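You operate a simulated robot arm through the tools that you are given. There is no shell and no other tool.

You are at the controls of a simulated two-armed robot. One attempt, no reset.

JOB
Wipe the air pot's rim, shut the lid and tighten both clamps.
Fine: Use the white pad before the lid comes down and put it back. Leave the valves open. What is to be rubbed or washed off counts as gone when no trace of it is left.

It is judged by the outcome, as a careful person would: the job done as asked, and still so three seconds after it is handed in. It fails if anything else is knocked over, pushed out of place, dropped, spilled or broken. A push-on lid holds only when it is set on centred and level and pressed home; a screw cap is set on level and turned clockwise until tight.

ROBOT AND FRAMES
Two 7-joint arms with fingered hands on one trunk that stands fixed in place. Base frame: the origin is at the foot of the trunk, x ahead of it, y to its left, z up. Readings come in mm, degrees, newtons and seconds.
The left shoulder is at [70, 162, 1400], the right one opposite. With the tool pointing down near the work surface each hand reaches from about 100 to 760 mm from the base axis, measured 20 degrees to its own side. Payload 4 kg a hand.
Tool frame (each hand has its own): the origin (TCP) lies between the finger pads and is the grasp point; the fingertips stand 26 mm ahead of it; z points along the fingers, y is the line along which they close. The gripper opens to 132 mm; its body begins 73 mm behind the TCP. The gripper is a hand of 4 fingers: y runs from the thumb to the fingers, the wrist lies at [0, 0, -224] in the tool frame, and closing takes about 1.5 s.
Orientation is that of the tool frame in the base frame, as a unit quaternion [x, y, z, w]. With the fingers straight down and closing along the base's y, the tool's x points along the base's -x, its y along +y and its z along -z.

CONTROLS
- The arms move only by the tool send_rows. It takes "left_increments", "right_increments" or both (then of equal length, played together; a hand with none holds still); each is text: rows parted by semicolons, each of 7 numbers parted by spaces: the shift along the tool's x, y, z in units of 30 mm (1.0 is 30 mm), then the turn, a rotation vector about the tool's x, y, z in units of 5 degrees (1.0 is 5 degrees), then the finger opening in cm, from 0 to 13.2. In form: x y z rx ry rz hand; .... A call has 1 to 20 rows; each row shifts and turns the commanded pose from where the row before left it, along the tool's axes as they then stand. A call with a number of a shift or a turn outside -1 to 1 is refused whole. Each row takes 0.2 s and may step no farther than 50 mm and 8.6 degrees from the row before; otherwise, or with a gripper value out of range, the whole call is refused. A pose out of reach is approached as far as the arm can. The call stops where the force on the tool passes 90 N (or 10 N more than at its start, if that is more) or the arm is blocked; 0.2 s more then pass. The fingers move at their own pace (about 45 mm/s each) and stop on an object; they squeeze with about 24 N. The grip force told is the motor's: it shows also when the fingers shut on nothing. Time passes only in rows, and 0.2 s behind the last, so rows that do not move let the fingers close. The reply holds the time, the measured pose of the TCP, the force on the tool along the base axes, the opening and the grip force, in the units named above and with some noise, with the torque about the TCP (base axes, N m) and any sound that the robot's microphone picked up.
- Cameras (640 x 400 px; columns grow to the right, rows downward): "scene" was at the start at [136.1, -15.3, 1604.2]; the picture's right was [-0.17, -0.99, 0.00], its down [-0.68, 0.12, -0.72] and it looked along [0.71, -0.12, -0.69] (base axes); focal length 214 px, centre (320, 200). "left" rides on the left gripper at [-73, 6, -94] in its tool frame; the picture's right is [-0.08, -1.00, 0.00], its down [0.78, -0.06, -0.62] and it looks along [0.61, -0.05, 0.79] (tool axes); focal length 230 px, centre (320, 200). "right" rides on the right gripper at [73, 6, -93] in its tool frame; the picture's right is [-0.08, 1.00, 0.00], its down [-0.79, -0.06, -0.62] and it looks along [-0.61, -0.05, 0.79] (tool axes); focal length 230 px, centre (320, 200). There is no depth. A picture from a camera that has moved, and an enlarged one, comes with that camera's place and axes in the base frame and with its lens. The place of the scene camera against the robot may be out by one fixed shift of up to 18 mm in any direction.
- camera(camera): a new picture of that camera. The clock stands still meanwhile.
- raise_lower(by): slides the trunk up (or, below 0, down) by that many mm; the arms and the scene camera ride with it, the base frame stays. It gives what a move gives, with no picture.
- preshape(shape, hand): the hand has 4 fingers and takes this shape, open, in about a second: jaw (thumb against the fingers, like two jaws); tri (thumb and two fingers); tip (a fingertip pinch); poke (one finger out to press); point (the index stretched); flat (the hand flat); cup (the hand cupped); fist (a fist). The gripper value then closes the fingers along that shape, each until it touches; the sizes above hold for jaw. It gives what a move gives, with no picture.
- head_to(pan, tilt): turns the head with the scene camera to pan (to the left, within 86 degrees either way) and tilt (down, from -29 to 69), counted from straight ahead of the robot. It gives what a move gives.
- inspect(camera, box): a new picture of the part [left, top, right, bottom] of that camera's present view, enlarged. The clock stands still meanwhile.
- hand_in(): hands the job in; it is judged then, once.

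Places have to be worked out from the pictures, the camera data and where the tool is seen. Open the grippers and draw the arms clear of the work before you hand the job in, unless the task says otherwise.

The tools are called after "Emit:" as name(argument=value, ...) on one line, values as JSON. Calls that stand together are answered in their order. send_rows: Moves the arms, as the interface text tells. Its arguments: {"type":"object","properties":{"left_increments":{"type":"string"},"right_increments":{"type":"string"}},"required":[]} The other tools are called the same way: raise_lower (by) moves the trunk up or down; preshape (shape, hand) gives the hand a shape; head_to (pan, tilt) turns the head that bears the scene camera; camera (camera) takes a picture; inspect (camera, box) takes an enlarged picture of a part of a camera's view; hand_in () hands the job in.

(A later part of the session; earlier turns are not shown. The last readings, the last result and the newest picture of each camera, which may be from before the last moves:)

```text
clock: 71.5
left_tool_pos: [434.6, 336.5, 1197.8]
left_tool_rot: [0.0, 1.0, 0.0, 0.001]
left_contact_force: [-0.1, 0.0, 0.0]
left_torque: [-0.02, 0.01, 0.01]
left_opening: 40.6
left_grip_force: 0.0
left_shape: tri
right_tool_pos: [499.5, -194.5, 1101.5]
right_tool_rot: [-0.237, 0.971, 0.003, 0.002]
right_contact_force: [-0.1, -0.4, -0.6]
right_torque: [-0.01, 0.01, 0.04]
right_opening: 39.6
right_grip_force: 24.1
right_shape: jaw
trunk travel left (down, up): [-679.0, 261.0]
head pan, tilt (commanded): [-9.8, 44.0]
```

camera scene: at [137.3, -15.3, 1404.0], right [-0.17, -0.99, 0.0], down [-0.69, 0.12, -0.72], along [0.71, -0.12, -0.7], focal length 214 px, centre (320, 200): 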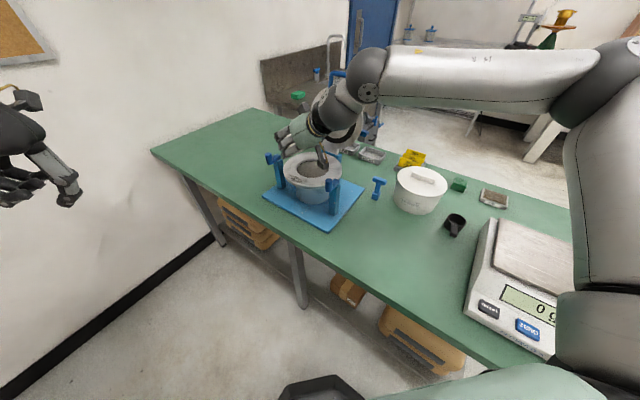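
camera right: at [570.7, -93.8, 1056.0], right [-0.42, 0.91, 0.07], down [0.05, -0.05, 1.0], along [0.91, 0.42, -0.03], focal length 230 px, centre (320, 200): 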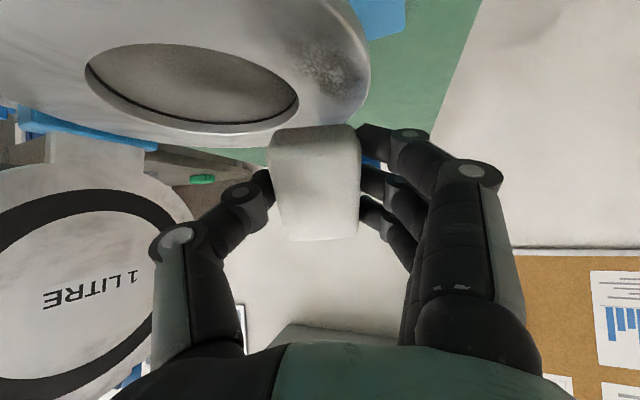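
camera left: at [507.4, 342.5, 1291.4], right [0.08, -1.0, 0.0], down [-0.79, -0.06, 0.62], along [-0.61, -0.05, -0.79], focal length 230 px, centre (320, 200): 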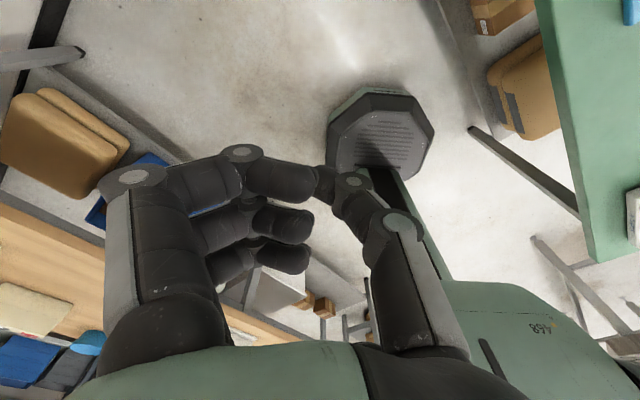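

Upright again at (500, -194, 1101) with no complaint. I'll align the yaw and lower the pad over its original spot to just above the table.

Emit:
send_rows(right_increments="0 0 0 0 0 -0.86 1.5; 0 0 0 0 0 -0.86 1.5; 0 0 0 0 0 -0.86 1.5; 0.128 -0.008 0.97 0 0 0 1.5; 0.128 -0.008 0.97 0 0 0 1.5; 0.128 -0.008 0.97 0 0 0 1.5; 0.128 -0.008 0.97 0 0 0 1.5; 0.128 -0.008 0.97 0 0 0 1.5; 0.128 -0.008 0.97 0 0 0 1.5; 0.128 -0.008 0.97 0 0 0 1.5; 0 0 0 0 0 0 1.5")

Emit:
camera(camera="right")

```text
clock: 73.9
left_tool_pos: [435.6, 335.4, 1197.8]
left_tool_rot: [0.001, 1.0, 0.0, 0.001]
left_contact_force: [0.4, 0.2, -0.3]
left_torque: [0.03, -0.02, 0.0]
left_opening: 40.4
left_grip_force: 0.0
left_shape: tri
right_tool_pos: [480.5, -211.6, 895.3]
right_tool_rot: [-0.345, 0.938, 0.002, 0.002]
right_contact_force: [0.0, 0.1, -0.2]
right_torque: [0.0, 0.02, 0.0]
right_opening: 39.6
right_grip_force: 23.6
right_shape: jaw
trunk travel left (down, up): [-679.0, 261.0]
head pan, tilt (commanded): [-9.8, 44.0]
```

```text
taken
camera right: at [422.4, -256.5, 988.8], right [-0.59, 0.81, 0.0], down [0.64, 0.46, 0.62], along [0.5, 0.37, -0.78], focal length 230 px, centre (320, 200)
```

right: 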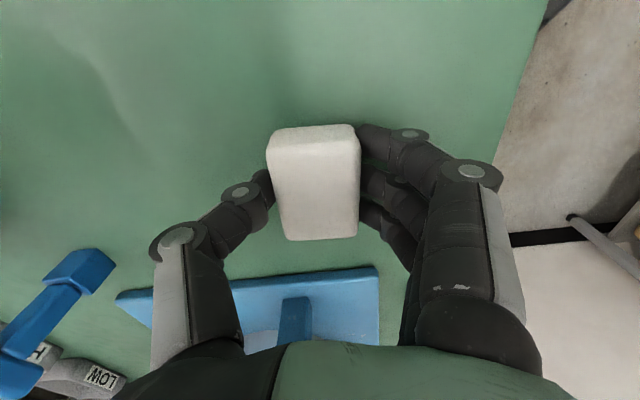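

The pad is about 5 mm above its original spot. I'll set it down, open the fingers and rise a little.

Emit:
send_rows(right_increments="0 0 0.1 0 0 0 1.5; 0 0 0.07 0 0 0 1.5; 0 0 0 0 0 0 1.5; 0 0 0 0 0 0 6; 0 0 0 0 0 0 9; 0 0 0 0 0 0 13.2; 0 0 0 0 0 0 13.2; 0 0 0 0 0 0 13.2; 0 0 0 0 0 0 13.2; 0 0 0 0 0 0 13.2; 0 0 -1 0 0 0 13.2; 0 0 -1 0 0 0 13.2; 0 0 -1 0 0 0 13.2")

Emit:
preshape(hand="right", shape="tip")

Emit:
camera(camera="right")

```text
clock: 76.7
left_tool_pos: [434.8, 336.3, 1199.5]
left_tool_rot: [0.0, 1.0, -0.001, 0.001]
left_contact_force: [0.0, -0.4, -0.6]
left_torque: [0.01, -0.02, 0.01]
left_opening: 40.3
left_grip_force: 0.2
left_shape: tri
right_tool_pos: [482.7, -210.3, 979.6]
right_tool_rot: [-0.345, 0.939, 0.004, 0.003]
right_contact_force: [0.4, -0.2, -0.2]
right_torque: [0.01, 0.01, 0.0]
right_opening: 131.7
right_grip_force: 0.1
right_shape: jaw
trunk travel left (down, up): [-679.0, 261.0]
head pan, tilt (commanded): [-9.8, 44.0]
```

```text
clock: 77.6
left_tool_pos: [435.2, 336.1, 1198.4]
left_tool_rot: [0.001, 1.0, 0.0, 0.0]
left_contact_force: [-0.5, 0.1, 0.2]
left_torque: [0.01, -0.02, 0.0]
left_opening: 40.5
left_grip_force: 0.0
left_shape: tri
right_tool_pos: [481.9, -210.3, 979.3]
right_tool_rot: [-0.345, 0.938, 0.003, 0.003]
right_contact_force: [-0.2, 0.8, -0.5]
right_torque: [0.0, -0.02, -0.03]
right_opening: 131.8
right_grip_force: 0.0
right_shape: tip
trunk travel left (down, up): [-679.0, 261.0]
head pan, tilt (commanded): [-9.8, 44.0]
```

```text
taken
camera right: at [424.1, -254.2, 1072.5], right [-0.59, 0.81, 0.0], down [0.64, 0.46, 0.62], along [0.5, 0.37, -0.78], focal length 230 px, centre (320, 200)
```

right: 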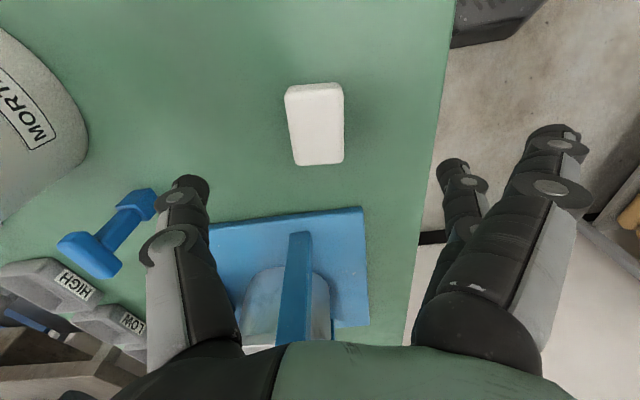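

The pad rests at its original place. Now I'll tilt the hand 45° with the tip pinch open and come down around the pad's middle, stopping slightly above grasp height.

Emit:
send_rows(right_increments="0 0 0 0 -1 0 13.2; 0 0 0 0 -1 0 13.2; 0 0 0 0 -1 0 13.2; 0 0 0 0 -1 0 13.2; 0 0 0 0 -1 0 13.2; 0 0 0 0 -1 0 13.2; 0 0 0 0 -1 0 13.2; 0 0 0 0 -1 0 13.2; 0 0 0 0 -1 0 13.2; 0.613 0 0.377 0 0 0 13.2; 0.613 0 0.377 0 0 0 13.2; 0.613 0 0.377 0 0 0 13.2; 0.5 0 0.28 0 0 0 13.2; 0 0 0 0 0 0 13.2")

Emit:
camera(camera="right")

Emit:
inspect(camera="scene", box=[310, 170, 430, 270])

```text
clock: 80.6
left_tool_pos: [434.9, 336.2, 1199.2]
left_tool_rot: [0.0, 1.0, 0.0, 0.0]
left_contact_force: [-0.1, 0.2, 0.4]
left_torque: [0.01, 0.0, 0.02]
left_opening: 40.6
left_grip_force: 0.0
left_shape: tri
right_tool_pos: [467.7, -226.3, 900.0]
right_tool_rot: [-0.318, 0.866, 0.135, 0.362]
right_contact_force: [0.4, -0.2, 0.0]
right_torque: [-0.02, 0.02, -0.01]
right_opening: 131.7
right_grip_force: 0.0
right_shape: tip
trunk travel left (down, up): [-679.0, 261.0]
head pan, tilt (commanded): [-9.8, 44.0]
```

```text
taken
camera right: at [375.7, -298.8, 914.2], right [-0.6, 0.79, 0.06], down [0.13, 0.02, 0.99], along [0.79, 0.61, -0.12], focal length 230 px, centre (320, 200)
```

right: 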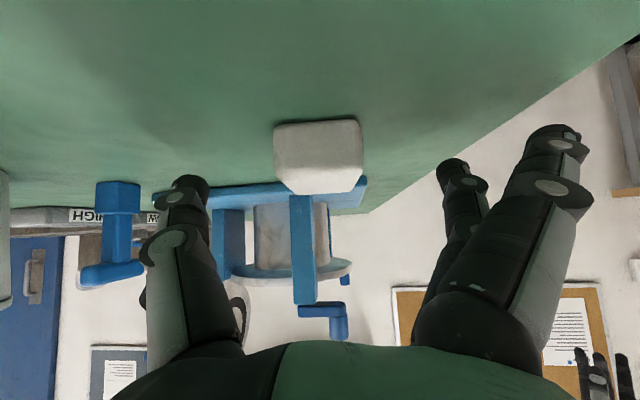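

```text
4.00 times, centred on (370, 220) of scene
camera zoom: at [135.9, -15.2, 1404.2], right [-0.17, -0.99, 0.0], down [-0.68, 0.12, -0.72], along [0.71, -0.12, -0.69], focal length 858 px, centre (120, 120)
```

zoom: 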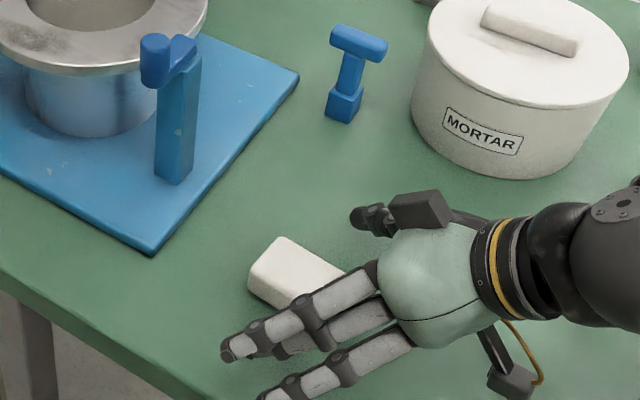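

Aligned over the pad. I'll lower the last 9 mm and check for contact with the table.

Emit:
send_rows(right_increments="0.071 0 0.071 0 0 0 13.2; 0.071 0 0.071 0 0 0 13.2; 0.071 0 0.071 0 0 0 13.2; 0 0 0 0 0 0 13.2")

Emit:
inspect(camera="right", box=[160, 90, 480, 290])

```text
clock: 81.6
left_tool_pos: [434.9, 337.1, 1198.6]
left_tool_rot: [0.0, 1.0, 0.0, 0.001]
left_contact_force: [0.6, 0.4, 0.1]
left_torque: [-0.04, -0.02, 0.02]
left_opening: 40.5
left_grip_force: 0.0
left_shape: tri
right_tool_pos: [467.5, -223.8, 891.9]
right_tool_rot: [-0.319, 0.866, 0.136, 0.362]
right_contact_force: [0.0, 0.6, 0.8]
right_torque: [0.04, -0.01, 0.01]
right_opening: 131.9
right_grip_force: 0.1
right_shape: tip
trunk travel left (down, up): [-679.0, 261.0]
head pan, tilt (commanded): [-9.8, 44.0]
```

```text
2.00 times, centred on (320, 190) of right
camera zoom: at [374.8, -297.3, 906.0], right [-0.6, 0.79, 0.06], down [0.13, 0.02, 0.99], along [0.79, 0.61, -0.12], focal length 460 px, centre (320, 220)
```

zoom: 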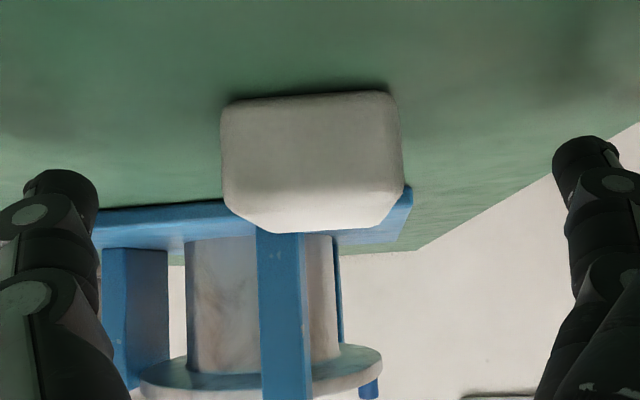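

Clearance is a few millimetres and the pad is about 22 mm high. I'll lower 2 mm more and close the pinch.

Emit:
send_rows(right_increments="0.047 0 0.047 0 0 0 13.2; 0 0 0 0 0 0 8; 0 0 0 0 0 0 6; 0 0 0 0 0 0 4; 0 0 0 0 0 0 2; 0 0 0 0 0 0 1; 0 0 0 0 0 0 1; 0 0 0 0 0 0 1; 0 0 0 0 0 0 1; 0 0 0 0 0 0 1; 0 0 0 0 0 0 1")

Emit:
inspect(camera="right", box=[160, 90, 480, 290])

Emit:
inspect(camera="scene", box=[310, 170, 430, 270])

```text
clock: 84.0
left_tool_pos: [433.6, 336.2, 1197.9]
left_tool_rot: [0.0, 1.0, -0.001, 0.001]
left_contact_force: [1.1, -0.6, -0.3]
left_torque: [0.02, -0.01, 0.06]
left_opening: 40.3
left_grip_force: 0.1
left_shape: tri
right_tool_pos: [467.6, -224.0, 890.9]
right_tool_rot: [-0.318, 0.866, 0.135, 0.361]
right_contact_force: [-0.4, 0.1, 0.0]
right_torque: [0.01, 0.05, 0.04]
right_opening: 39.4
right_grip_force: 24.4
right_shape: tip
trunk travel left (down, up): [-679.0, 261.0]
head pan, tilt (commanded): [-9.8, 44.0]
```

```text
2.00 times, centred on (320, 190) of right
camera zoom: at [375.1, -297.1, 904.5], right [-0.6, 0.79, 0.06], down [0.13, 0.02, 0.99], along [0.79, 0.61, -0.12], focal length 460 px, centre (320, 220)
```

zoom: 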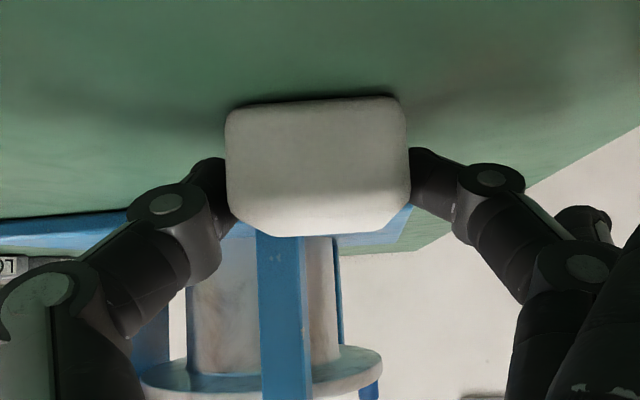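

```text
4.00 times, centred on (370, 220) of scene
camera zoom: at [136.0, -15.3, 1404.1], right [-0.17, -0.99, 0.0], down [-0.68, 0.12, -0.72], along [0.71, -0.12, -0.69], focal length 858 px, centre (120, 120)
```

zoom: 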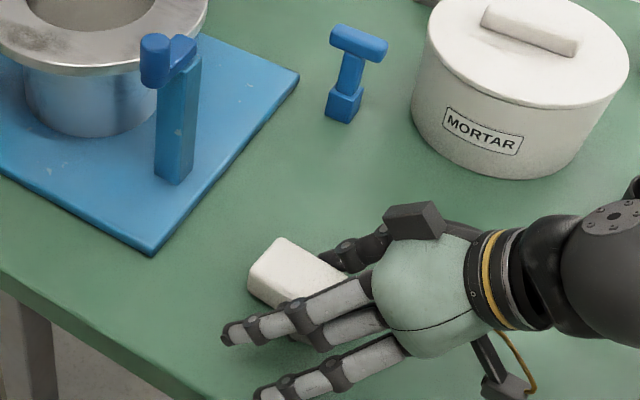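

A clean pinch on the pad (39 mm, 24 N). I'll lift it 200 mm, yaw to 27°, and carry it over near the smudge.

Emit:
send_rows(right_increments="-0.4 0 -0.4 0 0 0 1; -0.785 0 -0.785 0 0 0 1; -0.785 0 -0.785 0 0 0 1; -0.785 0 -0.785 0 0 0 1; -0.785 0 -0.785 0 0 0 1; -0.785 0 -0.785 0 0 0 1; -0.4 0 -0.4 0 0 0 1; 0 0 0 0.94 0 0.94 1; 0 0 0 0.94 0 0.94 1; -0.627 0.251 0.627 0 0 0 1; -0.627 0.251 0.627 0 0 0 1; -0.627 0.251 0.627 0 0 0 1; -0.627 0.251 0.627 0 0 0 1; -0.627 0.251 0.627 0 0 0 1; -0.627 0.251 0.627 0 0 0 1; -0.627 0.251 0.627 0 0 0 1; -0.627 0.251 0.627 0 0 0 1; -0.627 0.251 0.627 0 0 0 1; 0 0 0 0 0 0 1")

Emit:
camera(camera="right")

Emit:
inspect(camera="scene", box=[250, 110, 370, 210])

```text
clock: 88.0
left_tool_pos: [434.4, 336.9, 1198.7]
left_tool_rot: [0.0, 1.0, -0.001, 0.001]
left_contact_force: [0.0, -0.5, 0.4]
left_torque: [0.01, 0.01, -0.01]
left_opening: 40.7
left_grip_force: 0.1
left_shape: tri
right_tool_pos: [660.6, -64.1, 1127.7]
right_tool_rot: [-0.215, 0.897, 0.093, 0.375]
right_contact_force: [-0.1, -0.3, -1.4]
right_torque: [-0.02, -0.02, -0.02]
right_opening: 39.2
right_grip_force: 23.9
right_shape: tip
right hand out of reach, approached as far as the arm can: row 9
trunk travel left (down, up): [-679.0, 261.0]
head pan, tilt (commanded): [-9.8, 44.0]
```

```text
taken
camera right: at [553.3, -113.5, 1141.9], right [-0.41, 0.91, 0.06], down [0.13, -0.01, 0.99], along [0.9, 0.41, -0.12], focal length 230 px, centre (320, 200)
```

right: 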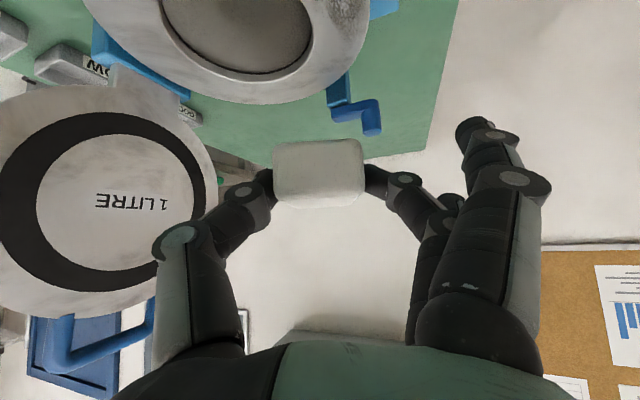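

```text
4.00 times, centred on (310, 160) of scene
camera zoom: at [135.3, -15.7, 1404.2], right [-0.17, -0.99, 0.0], down [-0.68, 0.12, -0.72], along [0.71, -0.12, -0.69], focal length 858 px, centre (360, 360)
```

zoom: 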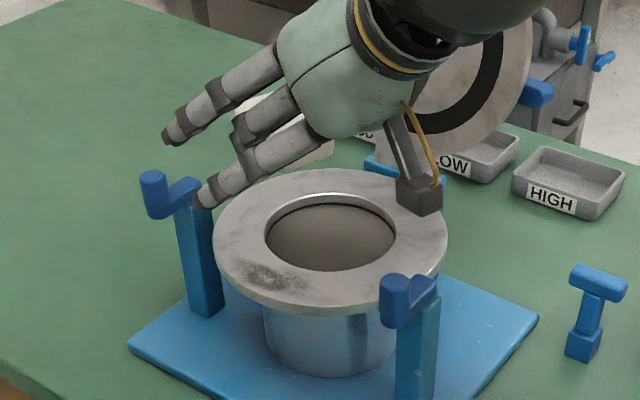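

The pad hangs level in the pinch. I'll bring it down just above the smudge at about (650, -55), with 8 mm still to go.

Emit:
send_rows(right_increments="0.607 0.108 0.545 0 0 0 1; 0.607 0.108 0.545 0 0 0 1; 0.607 0.108 0.545 0 0 0 1; 0.607 0.108 0.545 0 0 0 1; 0 0 0 0 0 0 1")

Emit:
camera(camera="right")

Emit:
inspect(camera="scene", box=[260, 130, 360, 210])

```text
clock: 89.2
left_tool_pos: [433.2, 337.1, 1199.2]
left_tool_rot: [0.0, 1.0, -0.001, 0.001]
left_contact_force: [0.3, -0.3, -0.3]
left_torque: [-0.02, -0.06, 0.01]
left_opening: 40.4
left_grip_force: 0.1
left_shape: tri
right_tool_pos: [647.1, -54.7, 1029.8]
right_tool_rot: [-0.215, 0.897, 0.092, 0.374]
right_contact_force: [0.1, 1.3, -0.2]
right_torque: [0.01, 0.01, -0.03]
right_opening: 39.2
right_grip_force: 24.0
right_shape: tip
trunk travel left (down, up): [-679.0, 261.0]
head pan, tilt (commanded): [-9.8, 44.0]
```

```text
taken
camera right: at [540.5, -103.9, 1044.4], right [-0.41, 0.91, 0.06], down [0.13, -0.01, 0.99], along [0.9, 0.41, -0.12], focal length 230 px, centre (320, 200)
```

right: 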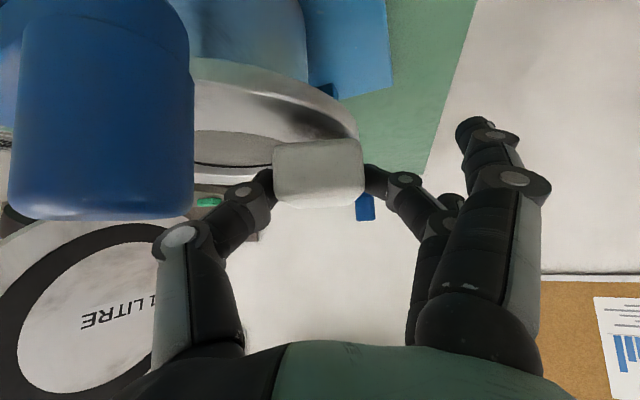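

```text
5.00 times, centred on (310, 170) of scene
camera zoom: at [135.7, -15.2, 1404.2], right [-0.17, -0.99, 0.0], down [-0.68, 0.12, -0.72], along [0.71, -0.12, -0.69], focal length 1072 px, centre (370, 350)
```

zoom: 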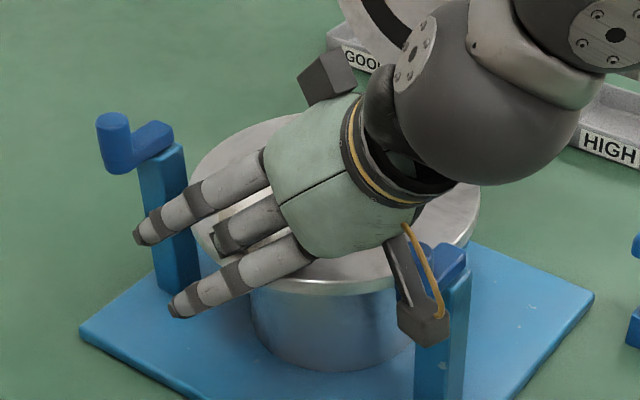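

The pad is about 8 mm above the rim, with the hand camera clear of the peg. I'll lower in 2 mm steps to feel the first contact.

Emit:
send_rows(right_increments="0.047 0 0.047 0 0 0 1; 0.047 0 0.047 0 0 0 1; 0.047 0 0.047 0 0 0 1; 0.03 0 0.03 0 0 0 1; 0 0 0 0 0 0 1")

```text
clock: 90.4
left_tool_pos: [434.0, 337.7, 1197.7]
left_tool_rot: [0.0, 1.0, 0.0, 0.0]
left_contact_force: [0.2, 0.0, 0.3]
left_torque: [-0.04, 0.03, 0.03]
left_opening: 40.4
left_grip_force: 0.1
left_shape: tri
right_tool_pos: [648.0, -53.9, 1021.8]
right_tool_rot: [-0.215, 0.898, 0.092, 0.373]
right_contact_force: [-0.5, -0.6, -1.1]
right_torque: [0.02, 0.01, 0.0]
right_opening: 38.9
right_grip_force: 23.6
right_shape: tip
trunk travel left (down, up): [-679.0, 261.0]
head pan, tilt (commanded): [-9.8, 44.0]
```

No contact at 1022 yet. I'll continue down in smaller steps.

Emit:
send_rows(right_increments="0.035 0 0.035 0 0 0 1; 0.035 0 0.035 0 0 0 1; 0 0 0 0 0 0 1")

Emit:
inspect(camera="right", box=[180, 40, 440, 240])

```text
clock: 91.2
left_tool_pos: [435.5, 336.6, 1197.8]
left_tool_rot: [0.0, 1.0, 0.0, 0.0]
left_contact_force: [0.1, -0.4, 0.2]
left_torque: [-0.03, -0.01, -0.02]
left_opening: 40.6
left_grip_force: 0.1
left_shape: tri
right_tool_pos: [647.4, -52.8, 1017.3]
right_tool_rot: [-0.215, 0.897, 0.092, 0.374]
right_contact_force: [-0.2, 0.7, -0.3]
right_torque: [0.02, 0.03, 0.02]
right_opening: 39.2
right_grip_force: 24.0
right_shape: tip
trunk travel left (down, up): [-679.0, 261.0]
head pan, tilt (commanded): [-9.8, 44.0]
```

```text
2.00 times, centred on (310, 140) of right
camera zoom: at [542.0, -102.3, 1033.2], right [-0.41, 0.91, 0.06], down [0.13, -0.01, 0.99], along [0.9, 0.41, -0.12], focal length 460 px, centre (340, 320)
```

zoom: 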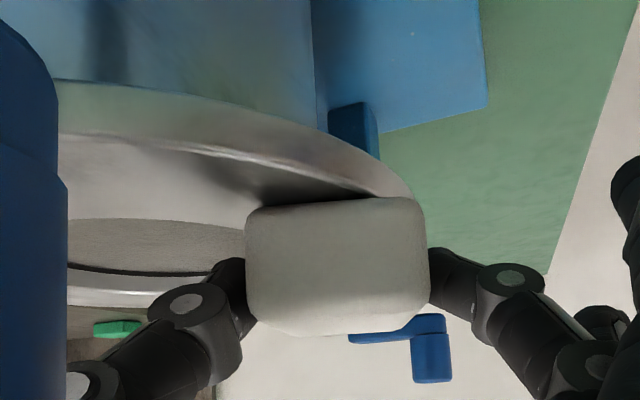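

Just a small gap is left, seen by the shadow. I'll continue in 1 mm steps.

Emit:
send_rows(right_increments="0.024 0 0.024 0 0 0 1; 0.024 0 0.024 0 0 0 1; 0.024 0 0.024 0 0 0 1; 0 0 0 0 0 0 1")

Emit:
inspect(camera="right", box=[180, 40, 440, 240])

```text
clock: 92.2
left_tool_pos: [434.4, 336.0, 1198.7]
left_tool_rot: [-0.001, 1.0, 0.0, 0.001]
left_contact_force: [0.0, 0.2, -0.2]
left_torque: [0.0, -0.02, 0.02]
left_opening: 40.1
left_grip_force: 0.0
left_shape: tri
right_tool_pos: [649.4, -53.1, 1017.7]
right_tool_rot: [-0.214, 0.897, 0.092, 0.376]
right_contact_force: [1.0, -1.1, 8.8]
right_torque: [0.01, -0.12, -0.02]
right_opening: 39.0
right_grip_force: 23.7
right_shape: tip
trunk travel left (down, up): [-679.0, 261.0]
head pan, tilt (commanded): [-9.8, 44.0]
```

```text
2.00 times, centred on (310, 140) of right
camera zoom: at [542.2, -101.9, 1031.0], right [-0.41, 0.91, 0.06], down [0.13, -0.01, 0.99], along [0.91, 0.41, -0.11], focal length 460 px, centre (340, 320)
```

zoom: 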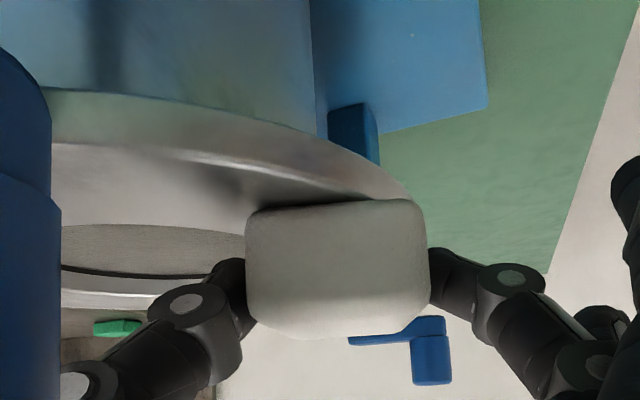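

Contact at 8.8 N puts the rim at z≈986, with the pad flat on it. I'll rub back and forth along the rim's tangent within reach.

Emit:
send_rows(right_increments="0.186 -0.086 -0.186 0 0 0 1; 0.186 -0.086 -0.186 0 0 0 1; 0.186 -0.086 -0.186 0 0 0 1; -0.186 0.086 0.186 0 0 0 1; -0.186 0.086 0.186 0 0 0 1; -0.186 0.086 0.186 0 0 0 1; -0.186 0.086 0.186 0 0 0 1; 0.186 -0.086 -0.186 0 0 0 1; 0.186 -0.086 -0.186 0 0 0 1; 0.186 -0.086 -0.186 0 0 0 1; 0.186 -0.086 -0.186 0 0 0 1; -0.186 0.086 0.186 0 0 0 1; -0.186 0.086 0.186 0 0 0 1; -0.186 0.086 0.186 0 0 0 1; 0 0 0 0 0 0 1")

Emit:
inspect(camera="right", box=[180, 40, 440, 240])

Emit:
inspect(camera="scene", box=[260, 130, 360, 210])

```text
clock: 95.4
left_tool_pos: [434.8, 337.3, 1198.6]
left_tool_rot: [0.0, 1.0, 0.0, 0.001]
left_contact_force: [-0.3, -0.4, 0.1]
left_torque: [0.03, -0.02, 0.02]
left_opening: 40.5
left_grip_force: 0.0
left_shape: tri
right_tool_pos: [647.5, -57.5, 1018.9]
right_tool_rot: [-0.215, 0.898, 0.092, 0.374]
right_contact_force: [-0.7, 0.5, -0.1]
right_torque: [0.0, -0.01, 0.04]
right_opening: 39.7
right_grip_force: 24.1
right_shape: tip
right hand out of reach, approached as far as the arm can: row 7
trunk travel left (down, up): [-679.0, 261.0]
head pan, tilt (commanded): [-9.8, 44.0]
```

```text
2.00 times, centred on (310, 140) of right
camera zoom: at [541.3, -106.0, 1032.3], right [-0.41, 0.91, 0.06], down [0.13, -0.01, 0.99], along [0.9, 0.41, -0.12], focal length 460 px, centre (340, 320)
```

zoom: 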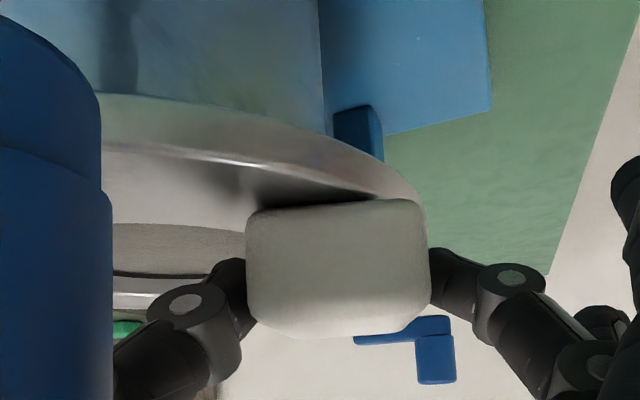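

```text
5.00 times, centred on (310, 170) of scene
camera zoom: at [136.2, -15.0, 1404.1], right [-0.17, -0.99, 0.0], down [-0.68, 0.12, -0.72], along [0.71, -0.12, -0.69], focal length 1072 px, centre (370, 350)
```

zoom: 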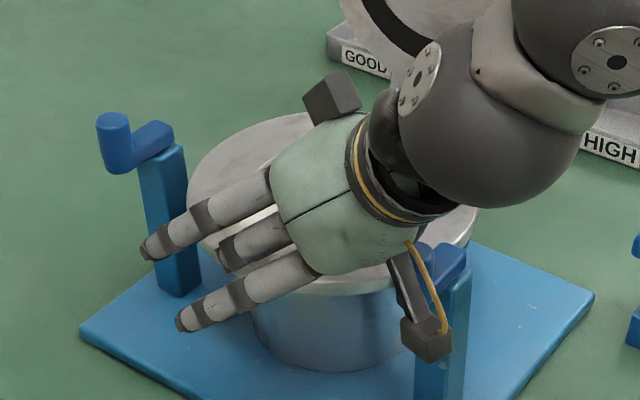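

Row 7 clipped the reach and contact was lost near the end. I'll lift and pull back to check what the rub did.

Emit:
send_rows(right_increments="-0.7 0 -0.7 0 0 0 1; -0.7 0 -0.7 0 0 0 1; -0.3 0 -0.9 0 0 0 1; -0.3 0 -0.9 0 0 0 1; 0 0 -0.9 0 0 0 1; 0 0 -0.9 0 0 0 1")

Emit:
inspect(camera="scene", box=[260, 130, 360, 210])

Emit:
camera(camera="right")

```text
clock: 96.8
left_tool_pos: [432.6, 337.1, 1198.6]
left_tool_rot: [0.0, 1.0, 0.0, 0.001]
left_contact_force: [-0.7, 0.0, 0.8]
left_torque: [-0.03, -0.03, 0.01]
left_opening: 40.3
left_grip_force: 0.0
left_shape: tri
right_tool_pos: [587.3, -87.5, 1165.7]
right_tool_rot: [-0.216, 0.897, 0.093, 0.375]
right_contact_force: [-0.8, 0.6, 0.0]
right_torque: [0.02, -0.04, -0.04]
right_opening: 40.3
right_grip_force: 23.9
right_shape: tip
trunk travel left (down, up): [-679.0, 261.0]
head pan, tilt (commanded): [-9.8, 44.0]
```

```text
5.00 times, centred on (310, 170) of scene
camera zoom: at [134.5, -15.6, 1404.3], right [-0.17, -0.99, 0.0], down [-0.68, 0.12, -0.72], along [0.71, -0.12, -0.69], focal length 1072 px, centre (370, 350)
```

zoom: 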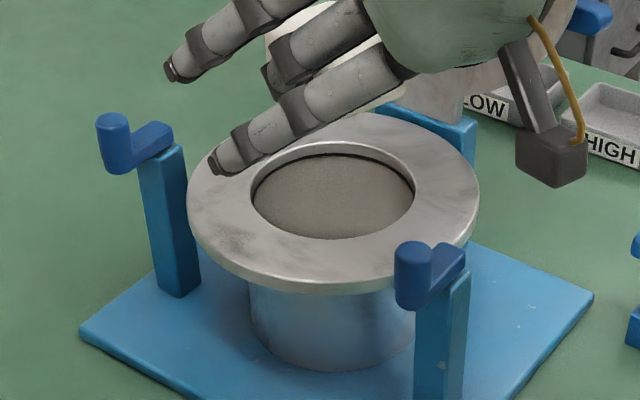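

```text
taken
camera right: at [480.9, -137.8, 1180.2], right [-0.41, 0.91, 0.06], down [0.13, -0.01, 0.99], along [0.9, 0.41, -0.12], focal length 230 px, centre (320, 200)
```

right: 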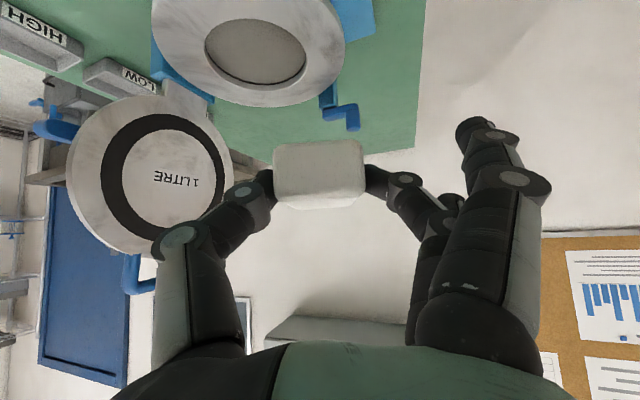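

The dark smudge is largely gone. I'll enlarge the rim to see if any trace remains.

Emit:
inspect(camera="scene", box=[295, 160, 335, 190])

Emit:
inspect(camera="scene", box=[270, 150, 360, 192])

Emit:
inspect(camera="right", box=[150, 0, 370, 120])

```text
13.33 times, centred on (315, 175) of scene
camera zoom: at [134.5, -15.6, 1404.3], right [-0.17, -0.99, 0.0], down [-0.68, 0.12, -0.72], along [0.71, -0.12, -0.69], focal length 2860 px, centre (387, 533)
```

zoom: 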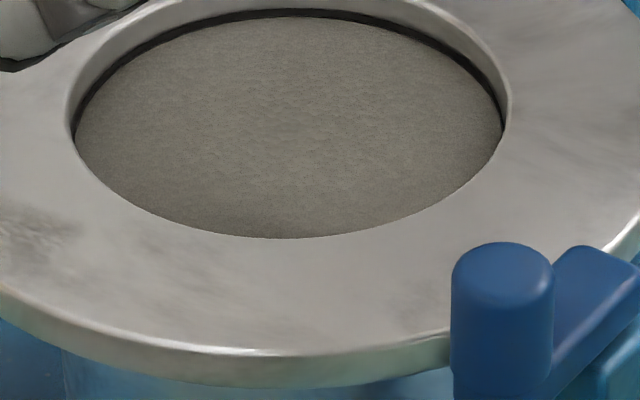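

```text
7.11 times, centred on (315, 171) of scene
camera zoom: at [134.5, -15.6, 1404.3], right [-0.17, -0.99, 0.0], down [-0.68, 0.12, -0.72], along [0.71, -0.12, -0.69], focal length 1525 px, centre (356, 406)
```

zoom: 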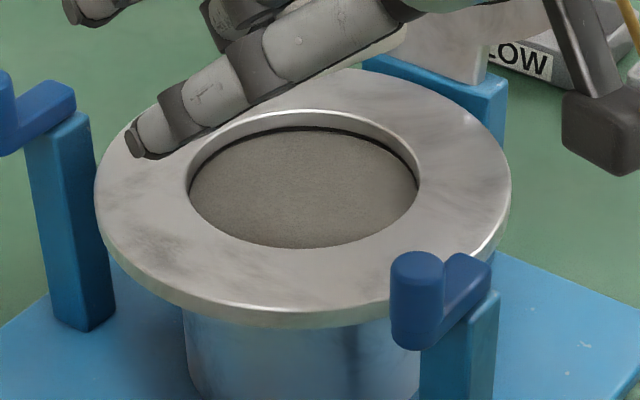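

```text
2.91 times, centred on (260, 60) of right
camera zoom: at [480.9, -137.8, 1180.2], right [-0.41, 0.91, 0.06], down [0.13, -0.01, 0.99], along [0.9, 0.41, -0.12], focal length 669 px, centre (494, 607)
```

zoom: 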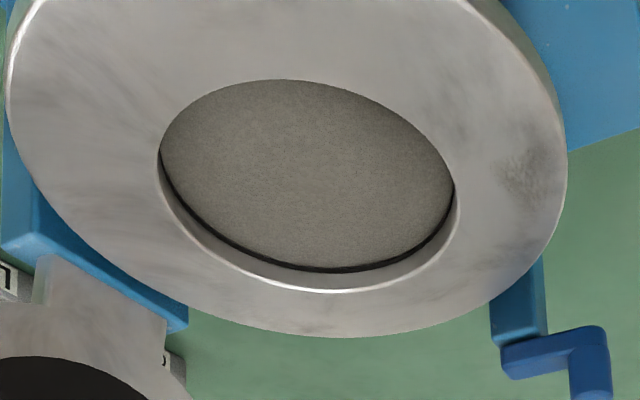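

A faint patch remains at the far end, about (674, -36) to (698, 2). I'll tilt the hand to 55° to gain reach and come down over that part.

Emit:
send_rows(right_increments="0 0 0 0 -1 0 1; 0 0 0 0 -1 0 1; 0.267 0.069 0.837 0 0 0 1; 0.267 0.069 0.837 0 0 0 1; 0.267 0.069 0.837 0 0 0 1; 0.267 0.069 0.837 0 0 0 1; 0.267 0.069 0.837 0 0 0 1; 0.267 0.069 0.837 0 0 0 1; 0 0 0 0 0 0 1")

Emit:
camera(camera="right")

```text
clock: 98.8
left_tool_pos: [433.7, 336.9, 1198.3]
left_tool_rot: [0.0, 1.0, 0.0, 0.001]
left_contact_force: [-0.1, 0.3, 0.2]
left_torque: [0.03, 0.0, 0.01]
left_opening: 40.3
left_grip_force: 0.1
left_shape: tri
right_tool_pos: [669.5, -34.8, 1042.0]
right_tool_rot: [-0.207, 0.861, 0.112, 0.452]
right_contact_force: [-1.1, 0.0, -0.2]
right_torque: [0.03, 0.03, 0.0]
right_opening: 40.0
right_grip_force: 24.2
right_shape: tip
trunk travel left (down, up): [-679.0, 261.0]
head pan, tilt (commanded): [-9.8, 44.0]
```

```text
taken
camera right: at [563.0, -84.1, 1034.9], right [-0.42, 0.91, 0.07], down [-0.02, -0.09, 1.0], along [0.91, 0.41, 0.06], focal length 230 px, centre (320, 200)
```

right: 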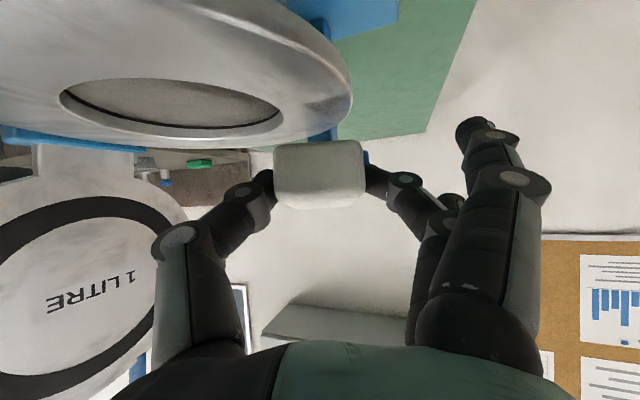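

In position over the remaining patch. I'll lower to first contact in small steps.

Emit:
send_rows(right_increments="0.15 0 0.105 0 0 0 1; 0.15 0 0.105 0 0 0 1; 0.15 0 0.105 0 0 0 1; 0.12 0 0.084 0 0 0 1; 0.033 0 0.023 0 0 0 1; 0.033 0 0.023 0 0 0 1; 0 0 0 0 0 0 1")

```text
clock: 100.4
left_tool_pos: [434.9, 337.5, 1198.8]
left_tool_rot: [0.0, 1.0, 0.0, 0.0]
left_contact_force: [-0.9, -0.3, 0.6]
left_torque: [-0.01, 0.02, -0.04]
left_opening: 40.7
left_grip_force: 0.1
left_shape: tri
right_tool_pos: [664.8, -40.9, 1020.4]
right_tool_rot: [-0.207, 0.861, 0.112, 0.451]
right_contact_force: [0.1, 0.7, -0.7]
right_torque: [-0.04, 0.02, 0.01]
right_opening: 40.0
right_grip_force: 24.4
right_shape: tip
right hand out of reach, approached as far as the arm can: row 1, 3
trunk travel left (down, up): [-679.0, 261.0]
head pan, tilt (commanded): [-9.8, 44.0]
```

The reach shrinks here because the wrist is now below the shoulder line. I'll raise the hand, lower the trunk another 90 mm, and come back down.

Emit:
send_rows(right_increments="-0.82 0 -0.574 0 0 0 1; -0.82 0 -0.574 0 0 0 1; -0.82 0 -0.574 0 0 0 1; -0.82 0 -0.574 0 0 0 1")

Emit:
raise_lower(by=-90)

```text
clock: 101.4
left_tool_pos: [432.5, 336.5, 1198.0]
left_tool_rot: [0.0, 1.0, 0.0, 0.002]
left_contact_force: [-0.4, -0.1, 0.1]
left_torque: [0.0, 0.01, -0.01]
left_opening: 40.3
left_grip_force: 0.0
left_shape: tri
right_tool_pos: [664.0, -38.3, 1141.6]
right_tool_rot: [-0.207, 0.861, 0.11, 0.451]
right_contact_force: [-0.4, -0.2, 0.0]
right_torque: [-0.02, 0.03, -0.03]
right_opening: 39.7
right_grip_force: 23.6
right_shape: tip
trunk travel left (down, up): [-679.0, 261.0]
head pan, tilt (commanded): [-9.8, 44.0]
```

```text
clock: 102.7
left_tool_pos: [434.1, 337.1, 1109.5]
left_tool_rot: [-0.001, 1.0, 0.001, 0.001]
left_contact_force: [-0.2, -0.7, 0.0]
left_torque: [0.01, -0.02, -0.03]
left_opening: 40.5
left_grip_force: 0.0
left_shape: tri
right_tool_pos: [666.1, -37.1, 1051.8]
right_tool_rot: [-0.206, 0.861, 0.111, 0.452]
right_contact_force: [-0.6, 0.0, -0.5]
right_torque: [0.03, 0.0, 0.0]
right_opening: 39.8
right_grip_force: 23.8
right_shape: tip
trunk travel left (down, up): [-589.0, 351.0]
head pan, tilt (commanded): [-9.8, 44.0]
```

Now at (666, -37, 1052) with the shoulder lower. I'll move to (670, -28) and go down toward contact.

Emit:
send_rows(right_increments="0.168 0.052 0.196 0 0 0 1; 0.168 0.052 0.196 0 0 0 1; 0.168 0.052 0.196 0 0 0 1; 0.168 0.052 0.196 0 0 0 1; 0 0 0 0 0 0 1")

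Emit:
inspect(camera="right", box=[180, 40, 440, 240])

```text
clock: 103.9
left_tool_pos: [434.4, 337.0, 1108.9]
left_tool_rot: [-0.001, 1.0, 0.0, 0.001]
left_contact_force: [-0.1, 0.1, -0.1]
left_torque: [0.01, 0.01, 0.0]
left_opening: 40.3
left_grip_force: 0.0
left_shape: tri
right_tool_pos: [669.3, -28.3, 1021.0]
right_tool_rot: [-0.207, 0.861, 0.111, 0.451]
right_contact_force: [0.5, 0.3, -1.0]
right_torque: [0.03, -0.02, -0.01]
right_opening: 39.8
right_grip_force: 24.3
right_shape: tip
trunk travel left (down, up): [-589.0, 351.0]
head pan, tilt (commanded): [-9.8, 44.0]
```

```text
2.00 times, centred on (310, 140) of right
camera zoom: at [562.0, -78.0, 1014.1], right [-0.41, 0.91, 0.07], down [-0.02, -0.09, 1.0], along [0.91, 0.41, 0.06], focal length 460 px, centre (340, 320)
```

zoom: 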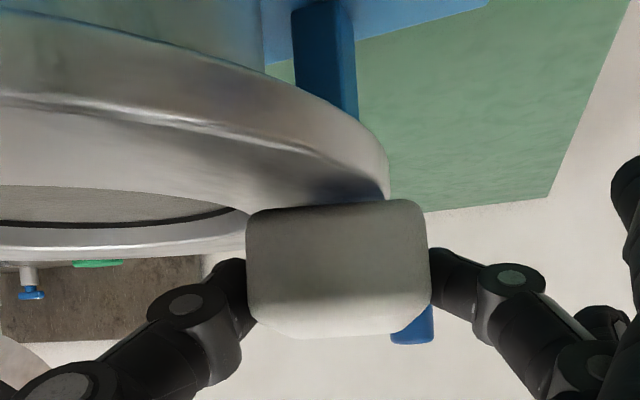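

Reached without limits. I'll step down to contact.

Emit:
send_rows(right_increments="0.041 0 0.029 0 0 0 1; 0.041 0 0.029 0 0 0 1; 0.041 0 0.029 0 0 0 1; 0 0 0 0 0 0 1")

```text
clock: 104.9
left_tool_pos: [433.8, 335.7, 1109.0]
left_tool_rot: [-0.001, 1.0, 0.0, 0.001]
left_contact_force: [0.1, 1.1, -0.4]
left_torque: [-0.04, -0.04, -0.06]
left_opening: 40.4
left_grip_force: 0.0
left_shape: tri
right_tool_pos: [669.6, -28.6, 1017.4]
right_tool_rot: [-0.206, 0.861, 0.11, 0.451]
right_contact_force: [0.2, -0.2, 1.3]
right_torque: [0.0, 0.04, 0.0]
right_opening: 39.8
right_grip_force: 24.5
right_shape: tip
trunk travel left (down, up): [-589.0, 351.0]
head pan, tilt (commanded): [-9.8, 44.0]
```

First light touch. I'll press about 2.5 mm more and check the force.

Emit:
send_rows(right_increments="0.034 0 0.024 0 0 0 1; 0.034 0 0.024 0 0 0 1; 0 0 0 0 0 0 1")

Emit:
inspect(camera="right", box=[180, 40, 440, 240])

```text
clock: 105.7
left_tool_pos: [434.3, 336.4, 1107.1]
left_tool_rot: [0.0, 1.0, 0.0, 0.0]
left_contact_force: [-0.8, -0.7, 0.6]
left_torque: [-0.02, 0.04, -0.01]
left_opening: 40.5
left_grip_force: 0.0
left_shape: tri
right_tool_pos: [669.7, -28.5, 1015.9]
right_tool_rot: [-0.207, 0.861, 0.111, 0.451]
right_contact_force: [2.1, 1.4, 4.8]
right_torque: [0.0, -0.01, 0.03]
right_opening: 39.9
right_grip_force: 23.9
right_shape: tip
trunk travel left (down, up): [-589.0, 351.0]
head pan, tilt (commanded): [-9.8, 44.0]
```

```text
2.00 times, centred on (310, 140) of right
camera zoom: at [562.6, -77.5, 1009.2], right [-0.41, 0.91, 0.07], down [-0.03, -0.09, 1.0], along [0.91, 0.41, 0.06], focal length 460 px, centre (340, 320)
```

zoom: 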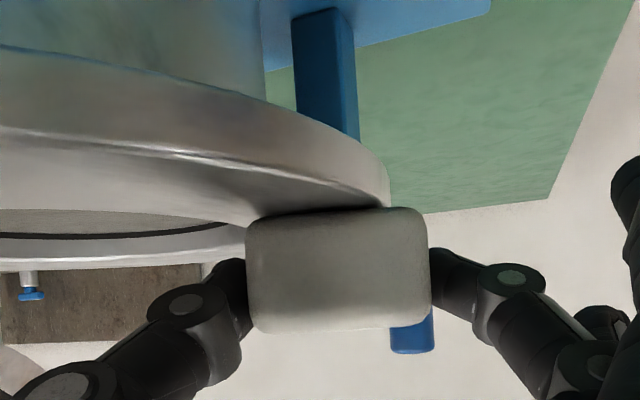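

Contact is 4.8 N and the pad sits on the patch. I'll press 1 mm more and rub tangentially and sideways here.

Emit:
send_rows(right_increments="0.027 0 0.019 0 0 0 1; 0.1455 -0.082 -0.2077 0 0 0 1; 0.1455 -0.082 -0.2077 0 0 0 1; 0.1455 -0.082 -0.2077 0 0 0 1; -0.1455 0.082 0.2077 0 0 0 1; -0.1455 0.082 0.2077 0 0 0 1; -0.1455 0.082 0.2077 0 0 0 1; 0.1455 -0.082 -0.2077 0 0 0 1; 0.1455 -0.082 -0.2077 0 0 0 1; -0.1455 0.082 0.2077 0 0 0 1; -0.1455 0.082 0.2077 0 0 0 1; 0 0.15 0 0 0 0 1; 0 0.15 0 0 0 0 1; 0 0 0 0 0 0 1")

```text
clock: 108.7
left_tool_pos: [435.4, 335.3, 1107.9]
left_tool_rot: [0.001, 1.0, -0.001, 0.001]
left_contact_force: [0.3, 0.2, 0.5]
left_torque: [-0.02, 0.01, 0.0]
left_opening: 40.4
left_grip_force: 0.1
left_shape: tri
right_tool_pos: [664.1, -22.3, 1014.1]
right_tool_rot: [-0.206, 0.861, 0.111, 0.451]
right_contact_force: [0.6, -4.4, 6.0]
right_torque: [-0.09, -0.05, 0.0]
right_opening: 39.8
right_grip_force: 23.9
right_shape: tip
trunk travel left (down, up): [-589.0, 351.0]
head pan, tilt (commanded): [-9.8, 44.0]
```

Contact stays at 6 N and nothing is clipped. I'll rub further forward and back along this line.

Emit:
send_rows(right_increments="-0.153 0 0.218 0 0 0 1; -0.153 0 0.218 0 0 0 1; 0.153 0 -0.218 0 0 0 1; 0.153 0 -0.218 0 0 0 1; 0.153 0 -0.218 0 0 0 1; -0.153 0 0.218 0 0 0 1; -0.153 0 0.218 0 0 0 1; -0.153 0 0.218 0 0 0 1; 0 -0.15 0 0 0 0 1; 0 -0.15 0 0 0 0 1; 0.153 0 -0.218 0 0 0 1; 0.153 0 -0.218 0 0 0 1; 0 0 0 0 0 0 1")

Emit:
send_rows(right_increments="-0.7 0 -0.49 0 0 0 1; -0.7 0 -0.49 0 0 0 1; -0.7 0 -0.49 0 0 0 1; 0 0 -0.9 0 0 0 1; 0 0 -0.9 0 0 0 1; 0 0 -0.9 0 0 0 1; 0 0 -0.9 0 0 0 1")

Emit:
camera(camera="right")

Emit:
camera(camera="scene")

```text
clock: 111.5
left_tool_pos: [434.6, 337.4, 1107.6]
left_tool_rot: [-0.001, 1.0, 0.0, 0.001]
left_contact_force: [0.4, 1.5, -0.3]
left_torque: [0.0, 0.01, 0.02]
left_opening: 40.8
left_grip_force: 0.0
left_shape: tri
right_tool_pos: [660.3, -35.6, 1013.2]
right_tool_rot: [-0.207, 0.861, 0.111, 0.451]
right_contact_force: [0.5, 0.8, 2.9]
right_torque: [0.02, 0.0, -0.02]
right_opening: 39.8
right_grip_force: 24.6
right_shape: tip
right hand out of reach, approached as far as the arm can: row 1, 2
trunk travel left (down, up): [-589.0, 351.0]
head pan, tilt (commanded): [-9.8, 44.0]
```

```text
clock: 113.1
left_tool_pos: [433.0, 336.8, 1108.7]
left_tool_rot: [0.0, 1.0, -0.001, 0.001]
left_contact_force: [-0.3, -0.5, 0.5]
left_torque: [0.0, -0.03, -0.01]
left_opening: 40.3
left_grip_force: 0.0
left_shape: tri
right_tool_pos: [579.7, -76.7, 1153.5]
right_tool_rot: [-0.206, 0.861, 0.11, 0.451]
right_contact_force: [-0.5, -0.4, -1.1]
right_torque: [-0.02, 0.05, 0.02]
right_opening: 39.8
right_grip_force: 23.7
right_shape: tip
trunk travel left (down, up): [-589.0, 351.0]
head pan, tilt (commanded): [-9.8, 44.0]
```

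```text
taken
camera right: at [472.1, -126.7, 1148.0], right [-0.41, 0.91, 0.07], down [-0.02, -0.09, 1.0], along [0.91, 0.41, 0.06], focal length 230 px, centre (320, 200)
```

right: 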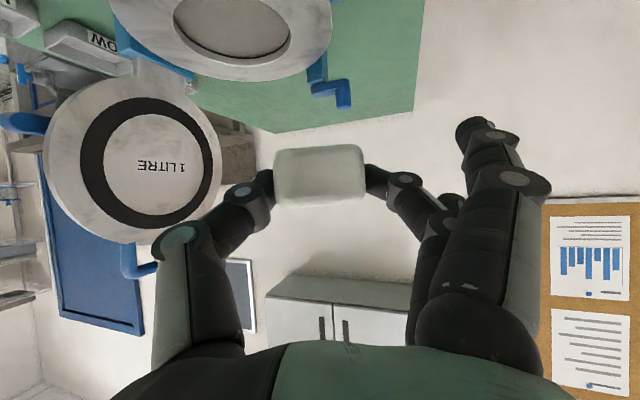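

```text
taken
camera scene: at [134.5, -15.5, 1314.3], right [-0.17, -0.99, 0.0], down [-0.68, 0.12, -0.72], along [0.71, -0.12, -0.69], focal length 214 px, centre (320, 200)
```

scene: 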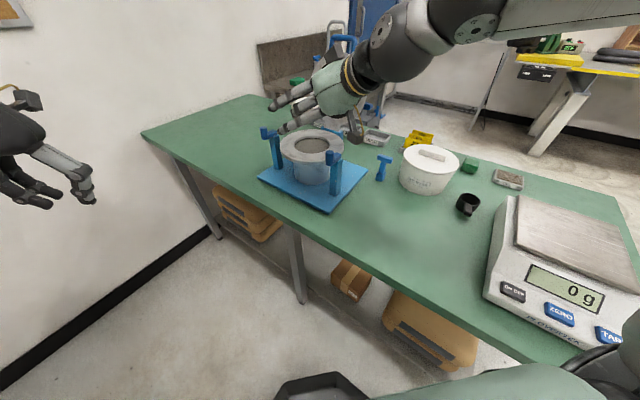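

I'll enlarge the rim in both views to look for any trace.

Emit:
inspect(camera="right", box=[150, 0, 350, 110])

Emit:
inspect(camera="scene", box=[270, 120, 350, 175])

Emit:
inspect(camera="scene", box=[278, 135, 318, 165])

```text
3.20 times, centred on (250, 55) of right
camera zoom: at [472.1, -126.7, 1148.0], right [-0.41, 0.91, 0.07], down [-0.02, -0.09, 1.0], along [0.91, 0.41, 0.06], focal length 736 px, centre (544, 664)
```

zoom: 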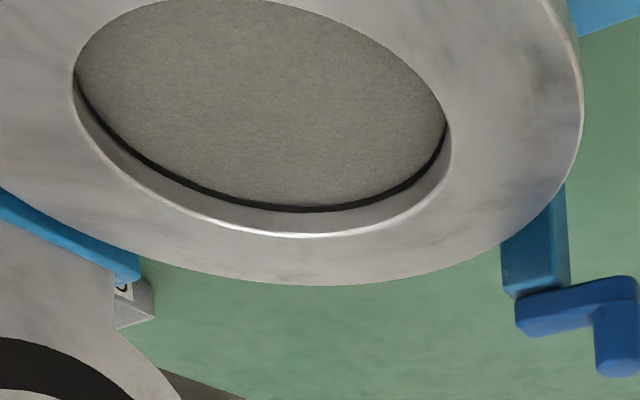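

```text
7.27 times, centred on (310, 148) of scene
camera zoom: at [134.5, -15.5, 1314.3], right [-0.17, -0.99, 0.0], down [-0.68, 0.12, -0.72], along [0.71, -0.12, -0.69], focal length 1560 px, centre (393, 582)
```

zoom: 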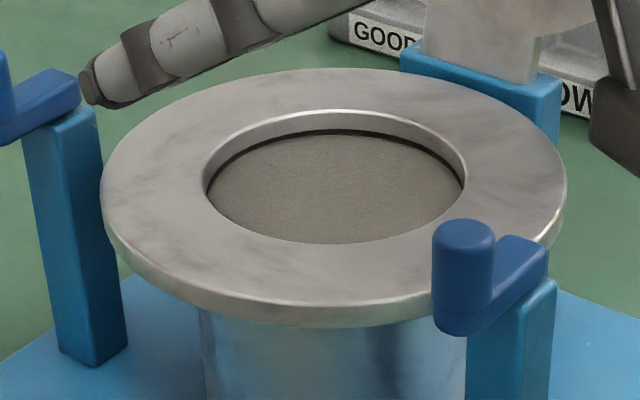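

```text
13.33 times, centred on (298, 150) of scene
camera zoom: at [134.5, -15.5, 1314.3], right [-0.17, -0.99, 0.0], down [-0.68, 0.12, -0.72], along [0.71, -0.12, -0.69], focal length 2860 px, centre (613, 867)
```

zoom: 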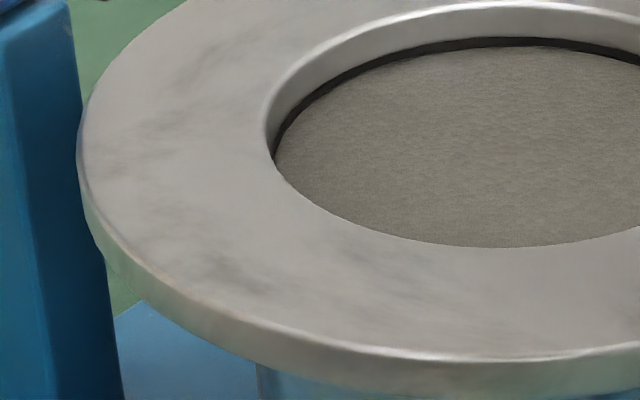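

The dark stipple is gone; a slightly grey patch near (676, -24) may just be the metal's mottling. To be sure I'll make another firmer pass there.

Emit:
send_rows(right_increments="0.274 0.016 0.882 0 0 0 1; 0.274 0.016 0.882 0 0 0 1; 0.274 0.016 0.882 0 0 0 1; 0.274 0.016 0.882 0 0 0 1; 0.274 0.016 0.882 0 0 0 1; 0.274 0.016 0.882 0 0 0 1; 0.0615 0 0.043 0 0 0 1; 0.0615 0 0.043 0 0 0 1; 0.0615 0 0.043 0 0 0 1; 0.03 0 0.021 0 0 0 1; 0 0 0 0 0 0 1")

```text
clock: 115.5
left_tool_pos: [434.7, 337.4, 1108.2]
left_tool_rot: [0.0, 1.0, 0.0, 0.0]
left_contact_force: [-0.5, -0.2, 0.0]
left_torque: [-0.02, 0.0, -0.03]
left_opening: 40.4
left_grip_force: 0.0
left_shape: tri
right_tool_pos: [671.5, -25.0, 1015.6]
right_tool_rot: [-0.206, 0.861, 0.111, 0.451]
right_contact_force: [1.0, -0.4, 0.9]
right_torque: [0.05, 0.02, -0.02]
right_opening: 39.6
right_grip_force: 24.2
right_shape: tip
trunk travel left (down, up): [-589.0, 351.0]
head pan, tilt (commanded): [-9.8, 44.0]
```

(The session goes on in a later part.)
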